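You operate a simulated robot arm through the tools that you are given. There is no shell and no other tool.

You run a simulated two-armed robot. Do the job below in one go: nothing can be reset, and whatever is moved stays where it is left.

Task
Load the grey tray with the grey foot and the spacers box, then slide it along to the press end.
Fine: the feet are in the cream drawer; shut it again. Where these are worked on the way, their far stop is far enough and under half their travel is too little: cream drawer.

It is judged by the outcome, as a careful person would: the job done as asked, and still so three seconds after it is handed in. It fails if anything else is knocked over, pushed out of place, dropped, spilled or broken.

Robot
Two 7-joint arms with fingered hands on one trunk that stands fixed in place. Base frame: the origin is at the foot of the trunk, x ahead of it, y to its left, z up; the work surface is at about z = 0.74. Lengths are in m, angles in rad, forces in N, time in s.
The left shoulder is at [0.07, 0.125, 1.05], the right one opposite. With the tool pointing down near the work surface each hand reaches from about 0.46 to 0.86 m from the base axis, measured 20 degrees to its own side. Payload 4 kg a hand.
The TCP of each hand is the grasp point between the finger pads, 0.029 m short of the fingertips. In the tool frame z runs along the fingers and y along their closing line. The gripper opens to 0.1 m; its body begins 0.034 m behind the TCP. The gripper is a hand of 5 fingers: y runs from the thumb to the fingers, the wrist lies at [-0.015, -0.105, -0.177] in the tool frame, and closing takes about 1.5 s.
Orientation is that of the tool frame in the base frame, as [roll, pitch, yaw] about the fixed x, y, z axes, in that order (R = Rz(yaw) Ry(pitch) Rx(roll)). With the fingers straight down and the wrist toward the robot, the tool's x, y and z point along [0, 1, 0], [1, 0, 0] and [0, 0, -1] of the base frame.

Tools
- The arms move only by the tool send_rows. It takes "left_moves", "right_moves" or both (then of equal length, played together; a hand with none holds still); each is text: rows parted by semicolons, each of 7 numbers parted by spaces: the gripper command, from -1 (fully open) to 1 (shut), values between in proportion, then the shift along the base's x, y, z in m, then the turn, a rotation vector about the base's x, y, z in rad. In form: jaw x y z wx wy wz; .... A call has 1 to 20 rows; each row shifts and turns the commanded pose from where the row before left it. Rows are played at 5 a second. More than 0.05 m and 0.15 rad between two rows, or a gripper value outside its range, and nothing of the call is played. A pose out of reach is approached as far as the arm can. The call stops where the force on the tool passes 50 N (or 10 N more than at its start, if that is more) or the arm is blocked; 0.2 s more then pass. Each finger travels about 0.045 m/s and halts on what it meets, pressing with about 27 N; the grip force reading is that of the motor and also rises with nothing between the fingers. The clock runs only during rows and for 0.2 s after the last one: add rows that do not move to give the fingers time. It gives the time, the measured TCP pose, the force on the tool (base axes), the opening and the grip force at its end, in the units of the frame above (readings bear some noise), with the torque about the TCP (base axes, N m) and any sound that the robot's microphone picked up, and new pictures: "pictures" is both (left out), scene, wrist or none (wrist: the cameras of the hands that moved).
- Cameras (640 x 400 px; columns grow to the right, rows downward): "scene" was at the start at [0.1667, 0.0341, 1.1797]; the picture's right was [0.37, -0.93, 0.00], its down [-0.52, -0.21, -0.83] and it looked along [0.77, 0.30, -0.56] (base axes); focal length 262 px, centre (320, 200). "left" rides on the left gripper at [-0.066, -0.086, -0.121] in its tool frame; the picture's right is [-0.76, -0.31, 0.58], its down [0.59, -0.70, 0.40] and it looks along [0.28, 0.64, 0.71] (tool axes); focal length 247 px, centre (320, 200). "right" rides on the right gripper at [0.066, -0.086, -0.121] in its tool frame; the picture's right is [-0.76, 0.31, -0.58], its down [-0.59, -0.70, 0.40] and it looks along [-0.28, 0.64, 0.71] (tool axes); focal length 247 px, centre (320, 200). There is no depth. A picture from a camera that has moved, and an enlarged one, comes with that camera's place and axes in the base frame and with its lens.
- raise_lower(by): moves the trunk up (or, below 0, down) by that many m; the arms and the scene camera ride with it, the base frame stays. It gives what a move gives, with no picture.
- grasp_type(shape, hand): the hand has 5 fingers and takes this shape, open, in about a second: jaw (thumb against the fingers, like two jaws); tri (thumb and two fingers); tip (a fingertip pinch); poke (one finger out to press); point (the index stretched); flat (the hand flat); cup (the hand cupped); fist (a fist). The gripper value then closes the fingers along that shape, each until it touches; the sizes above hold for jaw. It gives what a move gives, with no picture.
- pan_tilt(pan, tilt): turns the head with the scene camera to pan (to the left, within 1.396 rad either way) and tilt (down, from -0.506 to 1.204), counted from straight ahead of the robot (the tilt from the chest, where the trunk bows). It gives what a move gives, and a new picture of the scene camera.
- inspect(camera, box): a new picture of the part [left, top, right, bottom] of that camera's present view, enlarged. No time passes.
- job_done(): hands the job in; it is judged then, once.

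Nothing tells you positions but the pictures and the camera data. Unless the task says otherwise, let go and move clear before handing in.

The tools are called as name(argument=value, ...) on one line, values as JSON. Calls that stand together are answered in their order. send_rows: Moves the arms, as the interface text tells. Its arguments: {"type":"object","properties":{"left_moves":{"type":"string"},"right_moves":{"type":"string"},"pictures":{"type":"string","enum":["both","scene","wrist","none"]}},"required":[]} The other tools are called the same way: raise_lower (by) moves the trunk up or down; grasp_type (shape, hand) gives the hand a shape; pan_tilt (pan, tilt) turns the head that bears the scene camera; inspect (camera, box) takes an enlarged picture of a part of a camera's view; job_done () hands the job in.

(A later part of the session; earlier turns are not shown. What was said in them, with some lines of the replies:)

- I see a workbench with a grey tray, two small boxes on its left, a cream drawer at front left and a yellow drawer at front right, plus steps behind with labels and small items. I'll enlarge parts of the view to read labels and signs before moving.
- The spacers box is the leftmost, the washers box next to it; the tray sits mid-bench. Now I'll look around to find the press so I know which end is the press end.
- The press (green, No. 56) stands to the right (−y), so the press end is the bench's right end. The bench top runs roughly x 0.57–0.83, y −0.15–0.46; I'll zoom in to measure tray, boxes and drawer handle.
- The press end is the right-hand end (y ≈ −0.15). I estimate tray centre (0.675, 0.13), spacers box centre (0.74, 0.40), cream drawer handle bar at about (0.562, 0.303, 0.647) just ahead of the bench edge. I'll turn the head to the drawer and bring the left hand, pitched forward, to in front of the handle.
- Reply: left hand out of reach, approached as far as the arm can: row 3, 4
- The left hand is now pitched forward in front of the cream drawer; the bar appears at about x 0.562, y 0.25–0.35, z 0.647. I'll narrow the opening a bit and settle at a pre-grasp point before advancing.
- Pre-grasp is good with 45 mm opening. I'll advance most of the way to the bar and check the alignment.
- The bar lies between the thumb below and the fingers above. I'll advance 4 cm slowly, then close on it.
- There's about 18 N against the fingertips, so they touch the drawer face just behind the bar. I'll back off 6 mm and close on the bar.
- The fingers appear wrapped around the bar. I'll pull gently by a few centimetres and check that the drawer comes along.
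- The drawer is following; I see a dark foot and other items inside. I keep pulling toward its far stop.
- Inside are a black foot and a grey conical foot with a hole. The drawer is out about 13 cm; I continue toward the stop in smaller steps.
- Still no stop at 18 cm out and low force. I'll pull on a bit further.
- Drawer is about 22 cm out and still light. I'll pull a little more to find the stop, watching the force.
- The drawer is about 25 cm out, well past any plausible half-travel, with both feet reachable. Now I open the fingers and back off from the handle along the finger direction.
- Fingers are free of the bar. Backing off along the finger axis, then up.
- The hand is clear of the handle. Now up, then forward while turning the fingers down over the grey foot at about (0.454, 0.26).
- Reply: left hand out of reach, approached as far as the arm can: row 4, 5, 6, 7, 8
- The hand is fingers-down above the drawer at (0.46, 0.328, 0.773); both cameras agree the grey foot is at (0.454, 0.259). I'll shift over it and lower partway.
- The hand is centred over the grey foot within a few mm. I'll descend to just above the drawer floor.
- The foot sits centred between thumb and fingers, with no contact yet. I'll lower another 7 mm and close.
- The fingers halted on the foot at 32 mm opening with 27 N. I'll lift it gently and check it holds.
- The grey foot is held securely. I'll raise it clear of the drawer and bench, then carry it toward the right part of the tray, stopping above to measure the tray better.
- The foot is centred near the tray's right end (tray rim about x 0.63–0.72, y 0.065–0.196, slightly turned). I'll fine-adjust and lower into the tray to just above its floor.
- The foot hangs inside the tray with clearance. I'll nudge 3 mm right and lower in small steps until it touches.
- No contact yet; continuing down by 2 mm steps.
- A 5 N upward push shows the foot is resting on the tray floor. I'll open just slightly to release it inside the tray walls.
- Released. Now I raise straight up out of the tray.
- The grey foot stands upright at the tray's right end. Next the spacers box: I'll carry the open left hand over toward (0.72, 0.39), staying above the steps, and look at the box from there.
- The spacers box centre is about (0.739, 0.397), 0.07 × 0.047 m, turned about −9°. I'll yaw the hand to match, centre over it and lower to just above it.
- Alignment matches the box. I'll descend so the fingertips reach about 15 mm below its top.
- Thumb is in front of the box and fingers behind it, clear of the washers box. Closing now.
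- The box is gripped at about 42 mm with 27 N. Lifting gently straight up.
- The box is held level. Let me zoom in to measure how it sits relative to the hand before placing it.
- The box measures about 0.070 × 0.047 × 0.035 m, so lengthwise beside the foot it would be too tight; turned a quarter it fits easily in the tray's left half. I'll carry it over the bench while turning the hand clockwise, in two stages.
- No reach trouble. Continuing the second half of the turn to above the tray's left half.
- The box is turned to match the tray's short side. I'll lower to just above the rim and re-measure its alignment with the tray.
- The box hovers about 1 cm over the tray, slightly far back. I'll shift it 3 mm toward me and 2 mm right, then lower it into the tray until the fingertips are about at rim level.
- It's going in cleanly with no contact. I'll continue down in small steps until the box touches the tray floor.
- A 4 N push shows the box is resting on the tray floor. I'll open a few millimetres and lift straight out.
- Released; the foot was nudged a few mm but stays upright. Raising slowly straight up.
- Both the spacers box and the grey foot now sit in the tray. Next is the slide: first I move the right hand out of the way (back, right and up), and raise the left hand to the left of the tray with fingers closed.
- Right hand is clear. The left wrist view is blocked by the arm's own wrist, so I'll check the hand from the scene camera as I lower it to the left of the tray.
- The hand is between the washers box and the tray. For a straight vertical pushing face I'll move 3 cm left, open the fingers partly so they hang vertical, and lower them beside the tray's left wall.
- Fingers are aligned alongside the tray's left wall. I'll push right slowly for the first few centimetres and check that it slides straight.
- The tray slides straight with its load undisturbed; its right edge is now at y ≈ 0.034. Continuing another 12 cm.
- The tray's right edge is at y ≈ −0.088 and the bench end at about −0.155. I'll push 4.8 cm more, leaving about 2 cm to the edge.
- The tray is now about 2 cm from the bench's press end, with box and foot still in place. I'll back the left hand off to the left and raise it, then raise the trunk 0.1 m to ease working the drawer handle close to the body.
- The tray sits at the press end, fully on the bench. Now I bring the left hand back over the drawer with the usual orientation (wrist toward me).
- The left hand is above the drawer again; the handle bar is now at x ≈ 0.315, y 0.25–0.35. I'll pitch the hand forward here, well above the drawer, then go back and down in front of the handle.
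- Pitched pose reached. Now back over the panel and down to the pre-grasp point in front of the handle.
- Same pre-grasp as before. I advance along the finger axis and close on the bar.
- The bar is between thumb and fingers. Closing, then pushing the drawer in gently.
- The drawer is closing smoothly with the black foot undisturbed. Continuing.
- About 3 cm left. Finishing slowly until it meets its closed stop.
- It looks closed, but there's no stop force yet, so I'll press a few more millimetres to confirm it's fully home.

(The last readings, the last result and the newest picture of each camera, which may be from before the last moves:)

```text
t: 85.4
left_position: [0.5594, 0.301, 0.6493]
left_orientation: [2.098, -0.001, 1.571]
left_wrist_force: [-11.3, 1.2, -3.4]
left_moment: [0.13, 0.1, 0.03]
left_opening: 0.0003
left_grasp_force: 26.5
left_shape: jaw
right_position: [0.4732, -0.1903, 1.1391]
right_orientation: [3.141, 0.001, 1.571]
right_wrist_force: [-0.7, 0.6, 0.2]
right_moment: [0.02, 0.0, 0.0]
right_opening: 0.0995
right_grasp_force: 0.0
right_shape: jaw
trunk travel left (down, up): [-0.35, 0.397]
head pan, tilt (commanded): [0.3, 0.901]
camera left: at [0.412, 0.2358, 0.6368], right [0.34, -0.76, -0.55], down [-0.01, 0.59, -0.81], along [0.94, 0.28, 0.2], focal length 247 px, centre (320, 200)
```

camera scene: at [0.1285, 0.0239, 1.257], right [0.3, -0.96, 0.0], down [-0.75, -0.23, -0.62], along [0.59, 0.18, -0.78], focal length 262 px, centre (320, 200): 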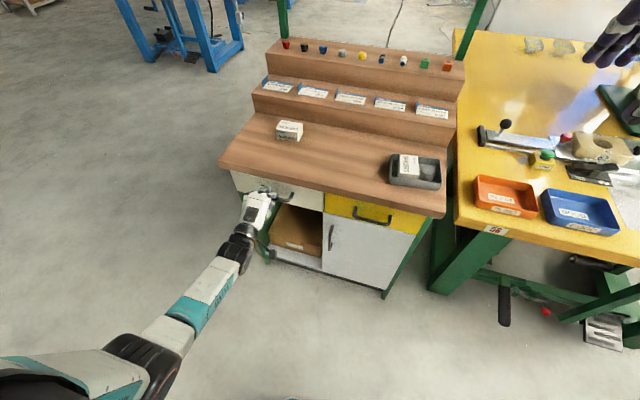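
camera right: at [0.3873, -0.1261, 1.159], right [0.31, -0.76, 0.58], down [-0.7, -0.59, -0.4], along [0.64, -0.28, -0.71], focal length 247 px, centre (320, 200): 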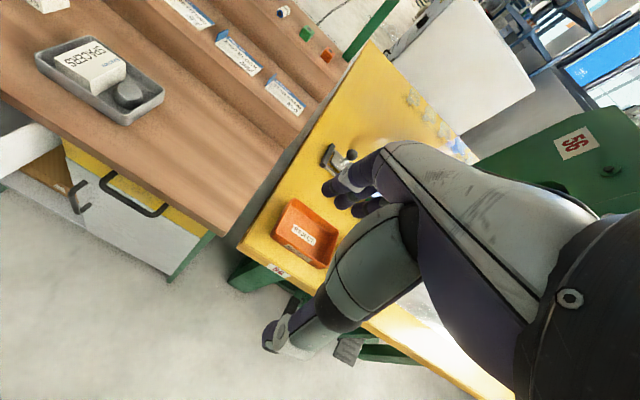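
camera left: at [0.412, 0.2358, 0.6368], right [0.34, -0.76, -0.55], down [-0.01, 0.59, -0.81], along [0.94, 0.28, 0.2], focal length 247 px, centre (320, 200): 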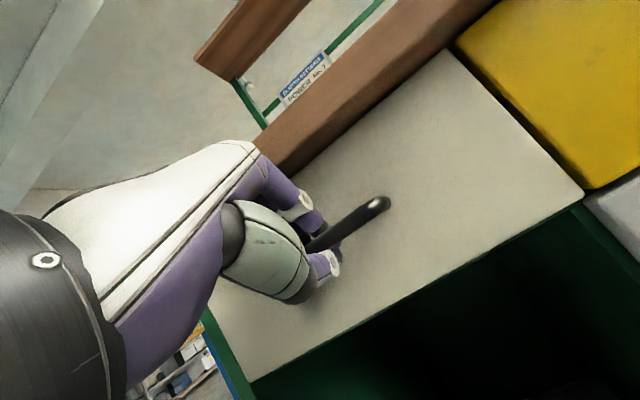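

An 11 N reaction shows the drawer is at its closed stop. Now I ease off, open the fingers and back away without pulling it.

send_rows(left_moves="0.1 0 0 0 0 0 0; 0.1 0 0 0 0 0 0; 0.1 0 0 0 0 0 0; 0.1 0 0 0 0 0 0", pictures="wrist")

inspect(camera="left", box=[200, 120, 440, 370])

```text
t: 86.4
left_position: [0.5596, 0.301, 0.651]
left_orientation: [2.095, 0.001, 1.57]
left_wrist_force: [-15.4, -1.1, -3.3]
left_moment: [-0.02, 0.04, -0.02]
left_opening: 0.0408
left_grasp_force: 0.1
left_shape: jaw
right_position: [0.4726, -0.1899, 1.1382]
right_orientation: [3.141, 0.0, 1.571]
right_wrist_force: [0.0, -1.0, 0.1]
right_moment: [0.0, -0.02, 0.02]
right_opening: 0.0998
right_grasp_force: 0.0
right_shape: jaw
trunk travel left (down, up): [-0.35, 0.397]
head pan, tilt (commanded): [0.3, 0.901]
camera left: at [0.4122, 0.2358, 0.6375], right [0.35, -0.76, -0.55], down [-0.01, 0.59, -0.81], along [0.94, 0.28, 0.2], focal length 247 px, centre (320, 200)
```

left: 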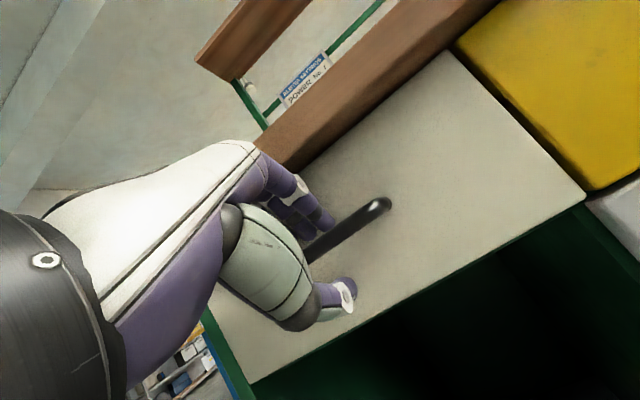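

```text
1.60 times, centred on (320, 245) of left
camera zoom: at [0.4122, 0.2358, 0.6375], right [0.35, -0.76, -0.55], down [-0.01, 0.59, -0.81], along [0.94, 0.28, 0.2], focal length 395 px, centre (320, 128)
```

zoom: 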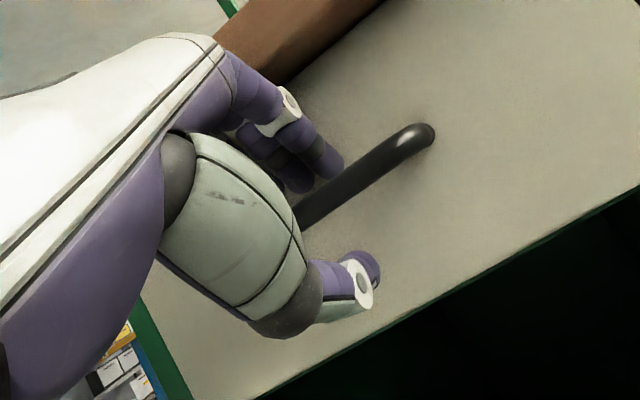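

Fingers are clear above and below the bar. Retreating straight back.

send_rows(left_moves="0.1 -0.008 0 0 0 0 0; 0.1 -0.01 0 0 0 0 0; 0.1 -0.012 0 0 0 0 0; 0.1 -0.015 0 0 0 0 0; 0.1 -0.02 0 0 0 0 0; 0.1 -0.02 0 0 0 0 0; 0.1 -0.02 0 0 0 0 0; 0.1 0 0 0 0 0 0", pictures="both")

inspect(camera="scene", box=[200, 130, 460, 240])

inspect(camera="left", box=[280, 0, 640, 300])

```text
t: 88.2
left_position: [0.4545, 0.3018, 0.6513]
left_orientation: [2.092, -0.001, 1.571]
left_wrist_force: [0.7, -0.9, 0.3]
left_moment: [-0.04, 0.0, 0.02]
left_opening: 0.0442
left_grasp_force: 0.1
left_shape: jaw
right_position: [0.4741, -0.1906, 1.1386]
right_orientation: [-3.141, -0.001, 1.57]
right_wrist_force: [0.6, -0.4, -0.1]
right_moment: [-0.03, 0.0, -0.01]
right_opening: 0.0998
right_grasp_force: 0.0
right_shape: jaw
trunk travel left (down, up): [-0.35, 0.397]
head pan, tilt (commanded): [0.3, 0.901]
camera scene: at [0.1283, 0.0238, 1.2571], right [0.3, -0.96, 0.0], down [-0.75, -0.23, -0.62], along [0.59, 0.18, -0.78], focal length 262 px, centre (320, 200)
camera left: at [0.3066, 0.2368, 0.6377], right [0.35, -0.76, -0.55], down [-0.01, 0.59, -0.81], along [0.94, 0.28, 0.2], focal length 247 px, centre (320, 200)
```

scene: 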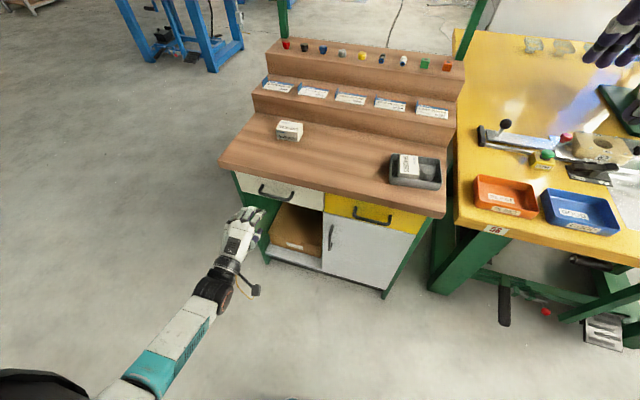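
left: 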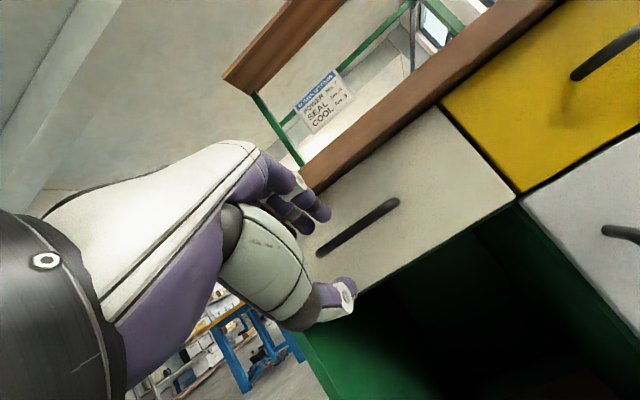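

```text
2.46 times, centred on (330, 185) of scene
camera zoom: at [0.1283, 0.0238, 1.2571], right [0.3, -0.96, 0.0], down [-0.75, -0.23, -0.62], along [0.59, 0.18, -0.78], focal length 644 px, centre (295, 237)
```

zoom: 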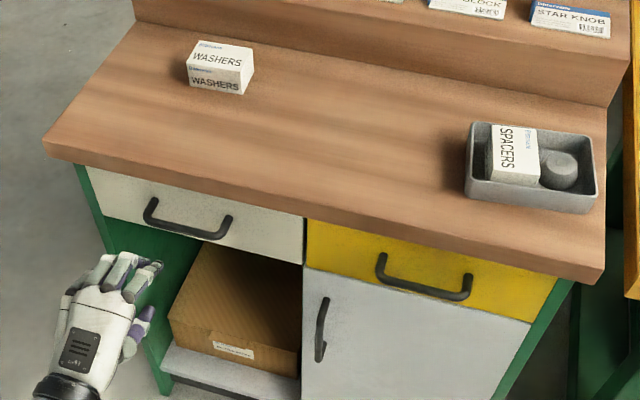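

```text
1.33 times, centred on (460, 150) of left
camera zoom: at [0.3066, 0.2368, 0.6377], right [0.35, -0.76, -0.55], down [-0.01, 0.59, -0.81], along [0.94, 0.28, 0.2], focal length 329 px, centre (133, 267)
```

zoom: 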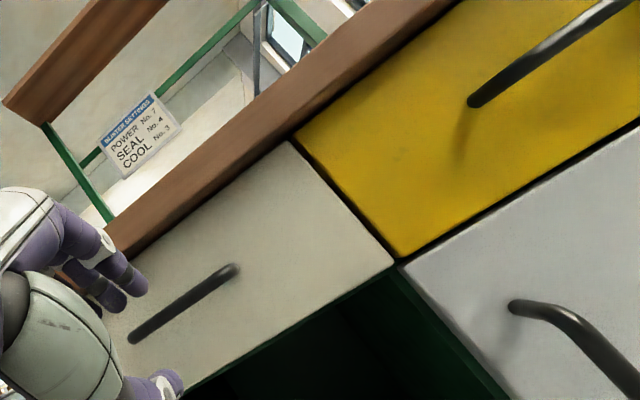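

The cream drawer is flush shut, the tray with box and foot stands at the right end, and the washers box and shelf items are untouched. Before finishing I'll double-check the press's identity on the right and verify the tray's placement.

pan_tilt(pan=-0.6, tilt=0.35)

inspect(camera="scene", box=[180, 0, 500, 260])

pan_tilt(pan=0.6, tilt=0.2)

inspect(camera="scene", box=[100, 60, 420, 260])

pan_tilt(pan=-0.05, tilt=0.8)

inspect(camera="scene", box=[260, 100, 420, 220])

```text
t: 89.4
left_position: [0.4549, 0.3019, 0.6512]
left_orientation: [2.093, 0.0, 1.571]
left_wrist_force: [0.1, -0.4, -0.2]
left_moment: [-0.02, 0.0, 0.0]
left_opening: 0.0444
left_grasp_force: 0.1
left_shape: jaw
right_position: [0.474, -0.1913, 1.1377]
right_orientation: [-3.141, 0.002, 1.57]
right_wrist_force: [0.1, 0.8, -0.2]
right_moment: [0.01, 0.0, 0.01]
right_opening: 0.0999
right_grasp_force: 0.1
right_shape: jaw
trunk travel left (down, up): [-0.35, 0.397]
head pan, tilt (commanded): [-0.6, 0.351]
camera scene: at [0.133, -0.0511, 1.3046], right [-0.56, -0.83, 0.0], down [-0.28, 0.19, -0.94], along [0.77, -0.53, -0.34], focal length 262 px, centre (320, 200)
```

scene: 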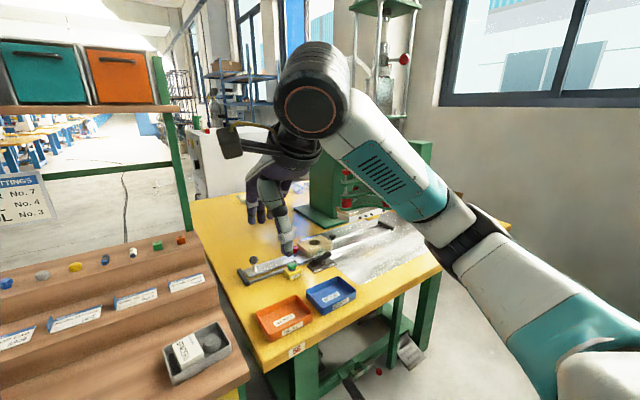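

```text
1.54 times, centred on (340, 130) of scene
camera zoom: at [0.133, -0.0511, 1.3046], right [-0.56, -0.83, 0.0], down [-0.28, 0.19, -0.94], along [0.77, -0.53, -0.34], focal length 402 px, centre (289, 308)
```

zoom: 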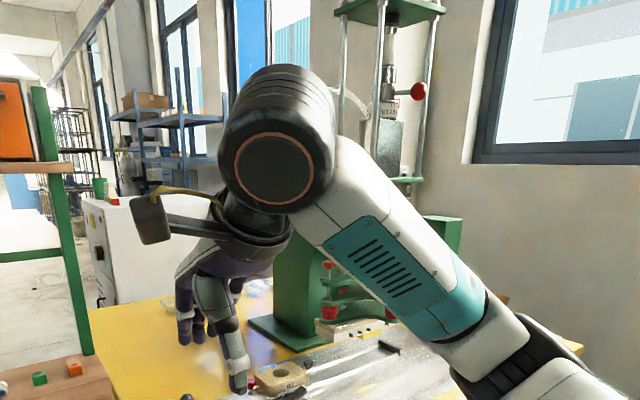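

```text
t: 90.8
left_position: [0.4541, 0.3009, 0.6516]
left_orientation: [2.092, -0.001, 1.573]
left_wrist_force: [-0.1, 0.4, -0.2]
left_moment: [0.03, 0.02, -0.02]
left_opening: 0.0444
left_grasp_force: 0.1
left_shape: jaw
right_position: [0.4728, -0.191, 1.1375]
right_orientation: [3.141, -0.001, 1.571]
right_wrist_force: [-0.1, 0.0, -1.0]
right_moment: [0.02, -0.02, -0.01]
right_opening: 0.0999
right_grasp_force: 0.1
right_shape: jaw
trunk travel left (down, up): [-0.35, 0.397]
head pan, tilt (commanded): [0.6, 0.201]
camera scene: at [0.1331, 0.0541, 1.3186], right [0.56, -0.83, 0.0], down [-0.17, -0.11, -0.98], along [0.81, 0.55, -0.2], focal length 262 px, centre (320, 200)
```

scene: 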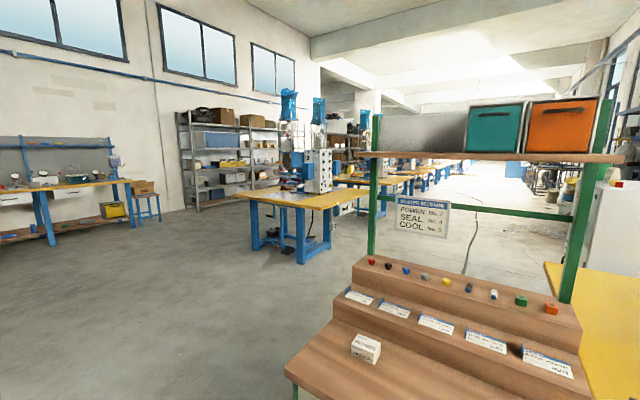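

```text
2.00 times, centred on (260, 160) of scene
camera zoom: at [0.1331, 0.0541, 1.3186], right [0.56, -0.83, 0.0], down [-0.17, -0.11, -0.98], along [0.81, 0.55, -0.2], focal length 523 px, centre (440, 280)
```

zoom: 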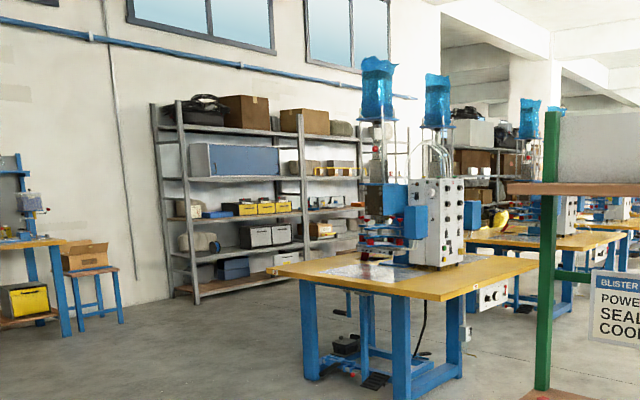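

```text
t: 91.9
left_position: [0.4535, 0.3028, 0.6509]
left_orientation: [2.094, 0.0, 1.568]
left_wrist_force: [0.9, -0.4, -0.5]
left_moment: [0.0, 0.0, 0.0]
left_opening: 0.0446
left_grasp_force: 0.0
left_shape: jaw
right_position: [0.4736, -0.1911, 1.1378]
right_orientation: [3.141, 0.001, 1.571]
right_wrist_force: [-0.2, 0.0, 0.5]
right_moment: [0.0, -0.03, -0.01]
right_opening: 0.0996
right_grasp_force: 0.0
right_shape: jaw
trunk travel left (down, up): [-0.35, 0.397]
head pan, tilt (commanded): [-0.051, 0.799]
camera scene: at [0.1368, -0.0025, 1.265], right [-0.05, -1.0, 0.0], down [-0.72, 0.04, -0.7], along [0.7, -0.03, -0.72], focal length 262 px, centre (320, 200)
```

scene: 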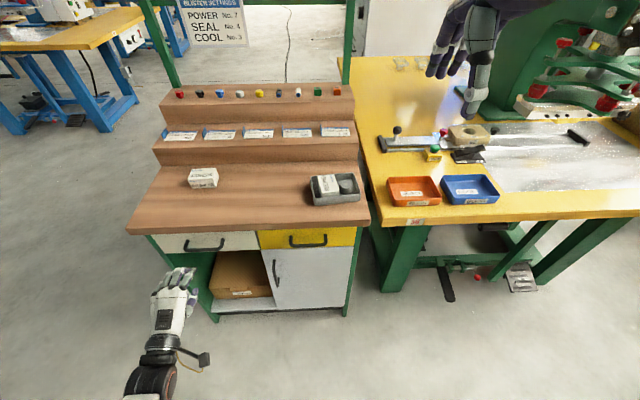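

```text
3.33 times, centred on (340, 160) of scene
camera zoom: at [0.1368, -0.0025, 1.265], right [-0.05, -1.0, 0.0], down [-0.72, 0.04, -0.7], along [0.7, -0.03, -0.72], focal length 872 px, centre (253, 333)
```

zoom: 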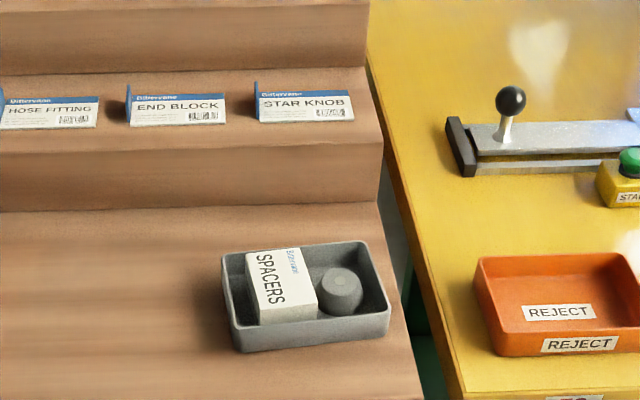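

The green press with its start button stands right beside the bench's right end, where the loaded tray now is, fully on the top. A last small retreat of the left hand, then I hand in.

send_rows(left_moves="0.1 -0.02 0 0 0 0 0; 0.1 -0.02 0 0.01 0 0 0; 0.1 -0.02 0 0.02 0 0 0; 0.1 0 0 0.02 0 0 0; 0.1 0 0 0 0 0 0", pictures="scene")

inspect(camera="scene", box=[120, 80, 380, 270])

```text
t: 93.1
left_position: [0.3941, 0.3005, 0.7013]
left_orientation: [2.093, 0.0, 1.57]
left_wrist_force: [0.4, -0.3, -0.1]
left_moment: [-0.02, -0.01, 0.03]
left_opening: 0.0447
left_grasp_force: 0.0
left_shape: jaw
right_position: [0.4742, -0.1899, 1.1384]
right_orientation: [-3.14, 0.001, 1.57]
right_wrist_force: [-0.6, -0.3, 0.4]
right_moment: [0.0, 0.03, -0.02]
right_opening: 0.0999
right_grasp_force: 0.2
right_shape: jaw
trunk travel left (down, up): [-0.35, 0.397]
head pan, tilt (commanded): [-0.051, 0.799]
camera scene: at [0.1368, -0.0026, 1.265], right [-0.05, -1.0, 0.0], down [-0.72, 0.04, -0.7], along [0.7, -0.04, -0.72], focal length 262 px, centre (320, 200)
```

scene: 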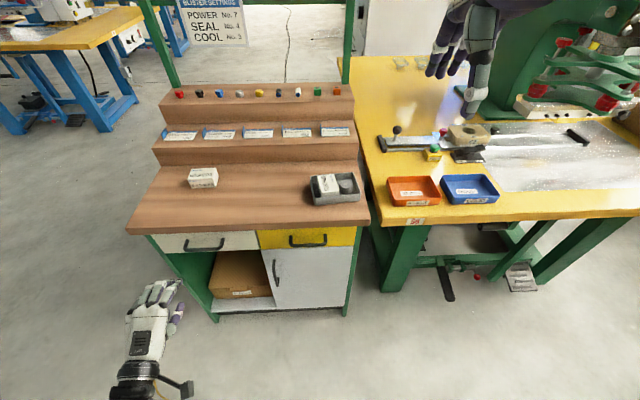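

```text
2.11 times, centred on (250, 175) of scene
camera zoom: at [0.1368, -0.0026, 1.265], right [-0.05, -1.0, 0.0], down [-0.72, 0.04, -0.7], along [0.7, -0.04, -0.72], focal length 551 px, centre (467, 253)
```

zoom: 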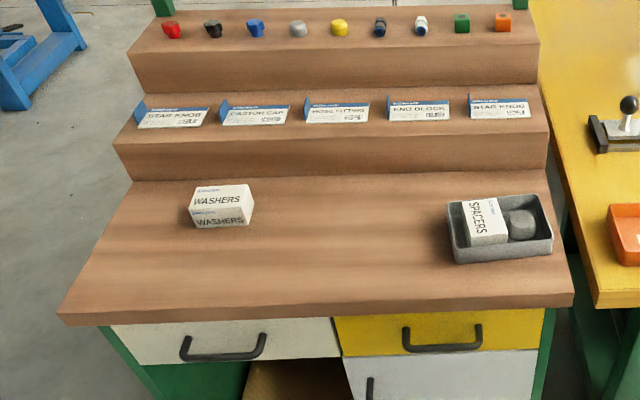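

Everything is as asked: the spacers box and grey foot are in the tray, the tray is at the press end, the cream drawer is shut, and both hands are empty and clear. Handing in.

job_done()

```text
The job is handed in.
```

The grey tray is loaded with the grey foot and the spacers box. It stands at the press end of the bench, about 2 cm in from the edge.

- **Drawer:** I pulled the cream drawer out about 25 cm without reaching its far stop, and took that as past half its travel. I took out the grey foot, left the black one inside, and shut the drawer until it met its closed stop.
- **Tray:** The spacers box sits a quarter turn round in the tray, because lengthwise it would have been too tight beside the foot. The foot stands upright next to it.
- **Press end:** I took this to be the right-hand end of the bench, because the green press No. 56 stands beside it.
- **Everything else:** In the last view the washers box and the items on the steps were where they started. Both hands are empty and clear, and I left the trunk 10 cm higher than it began.
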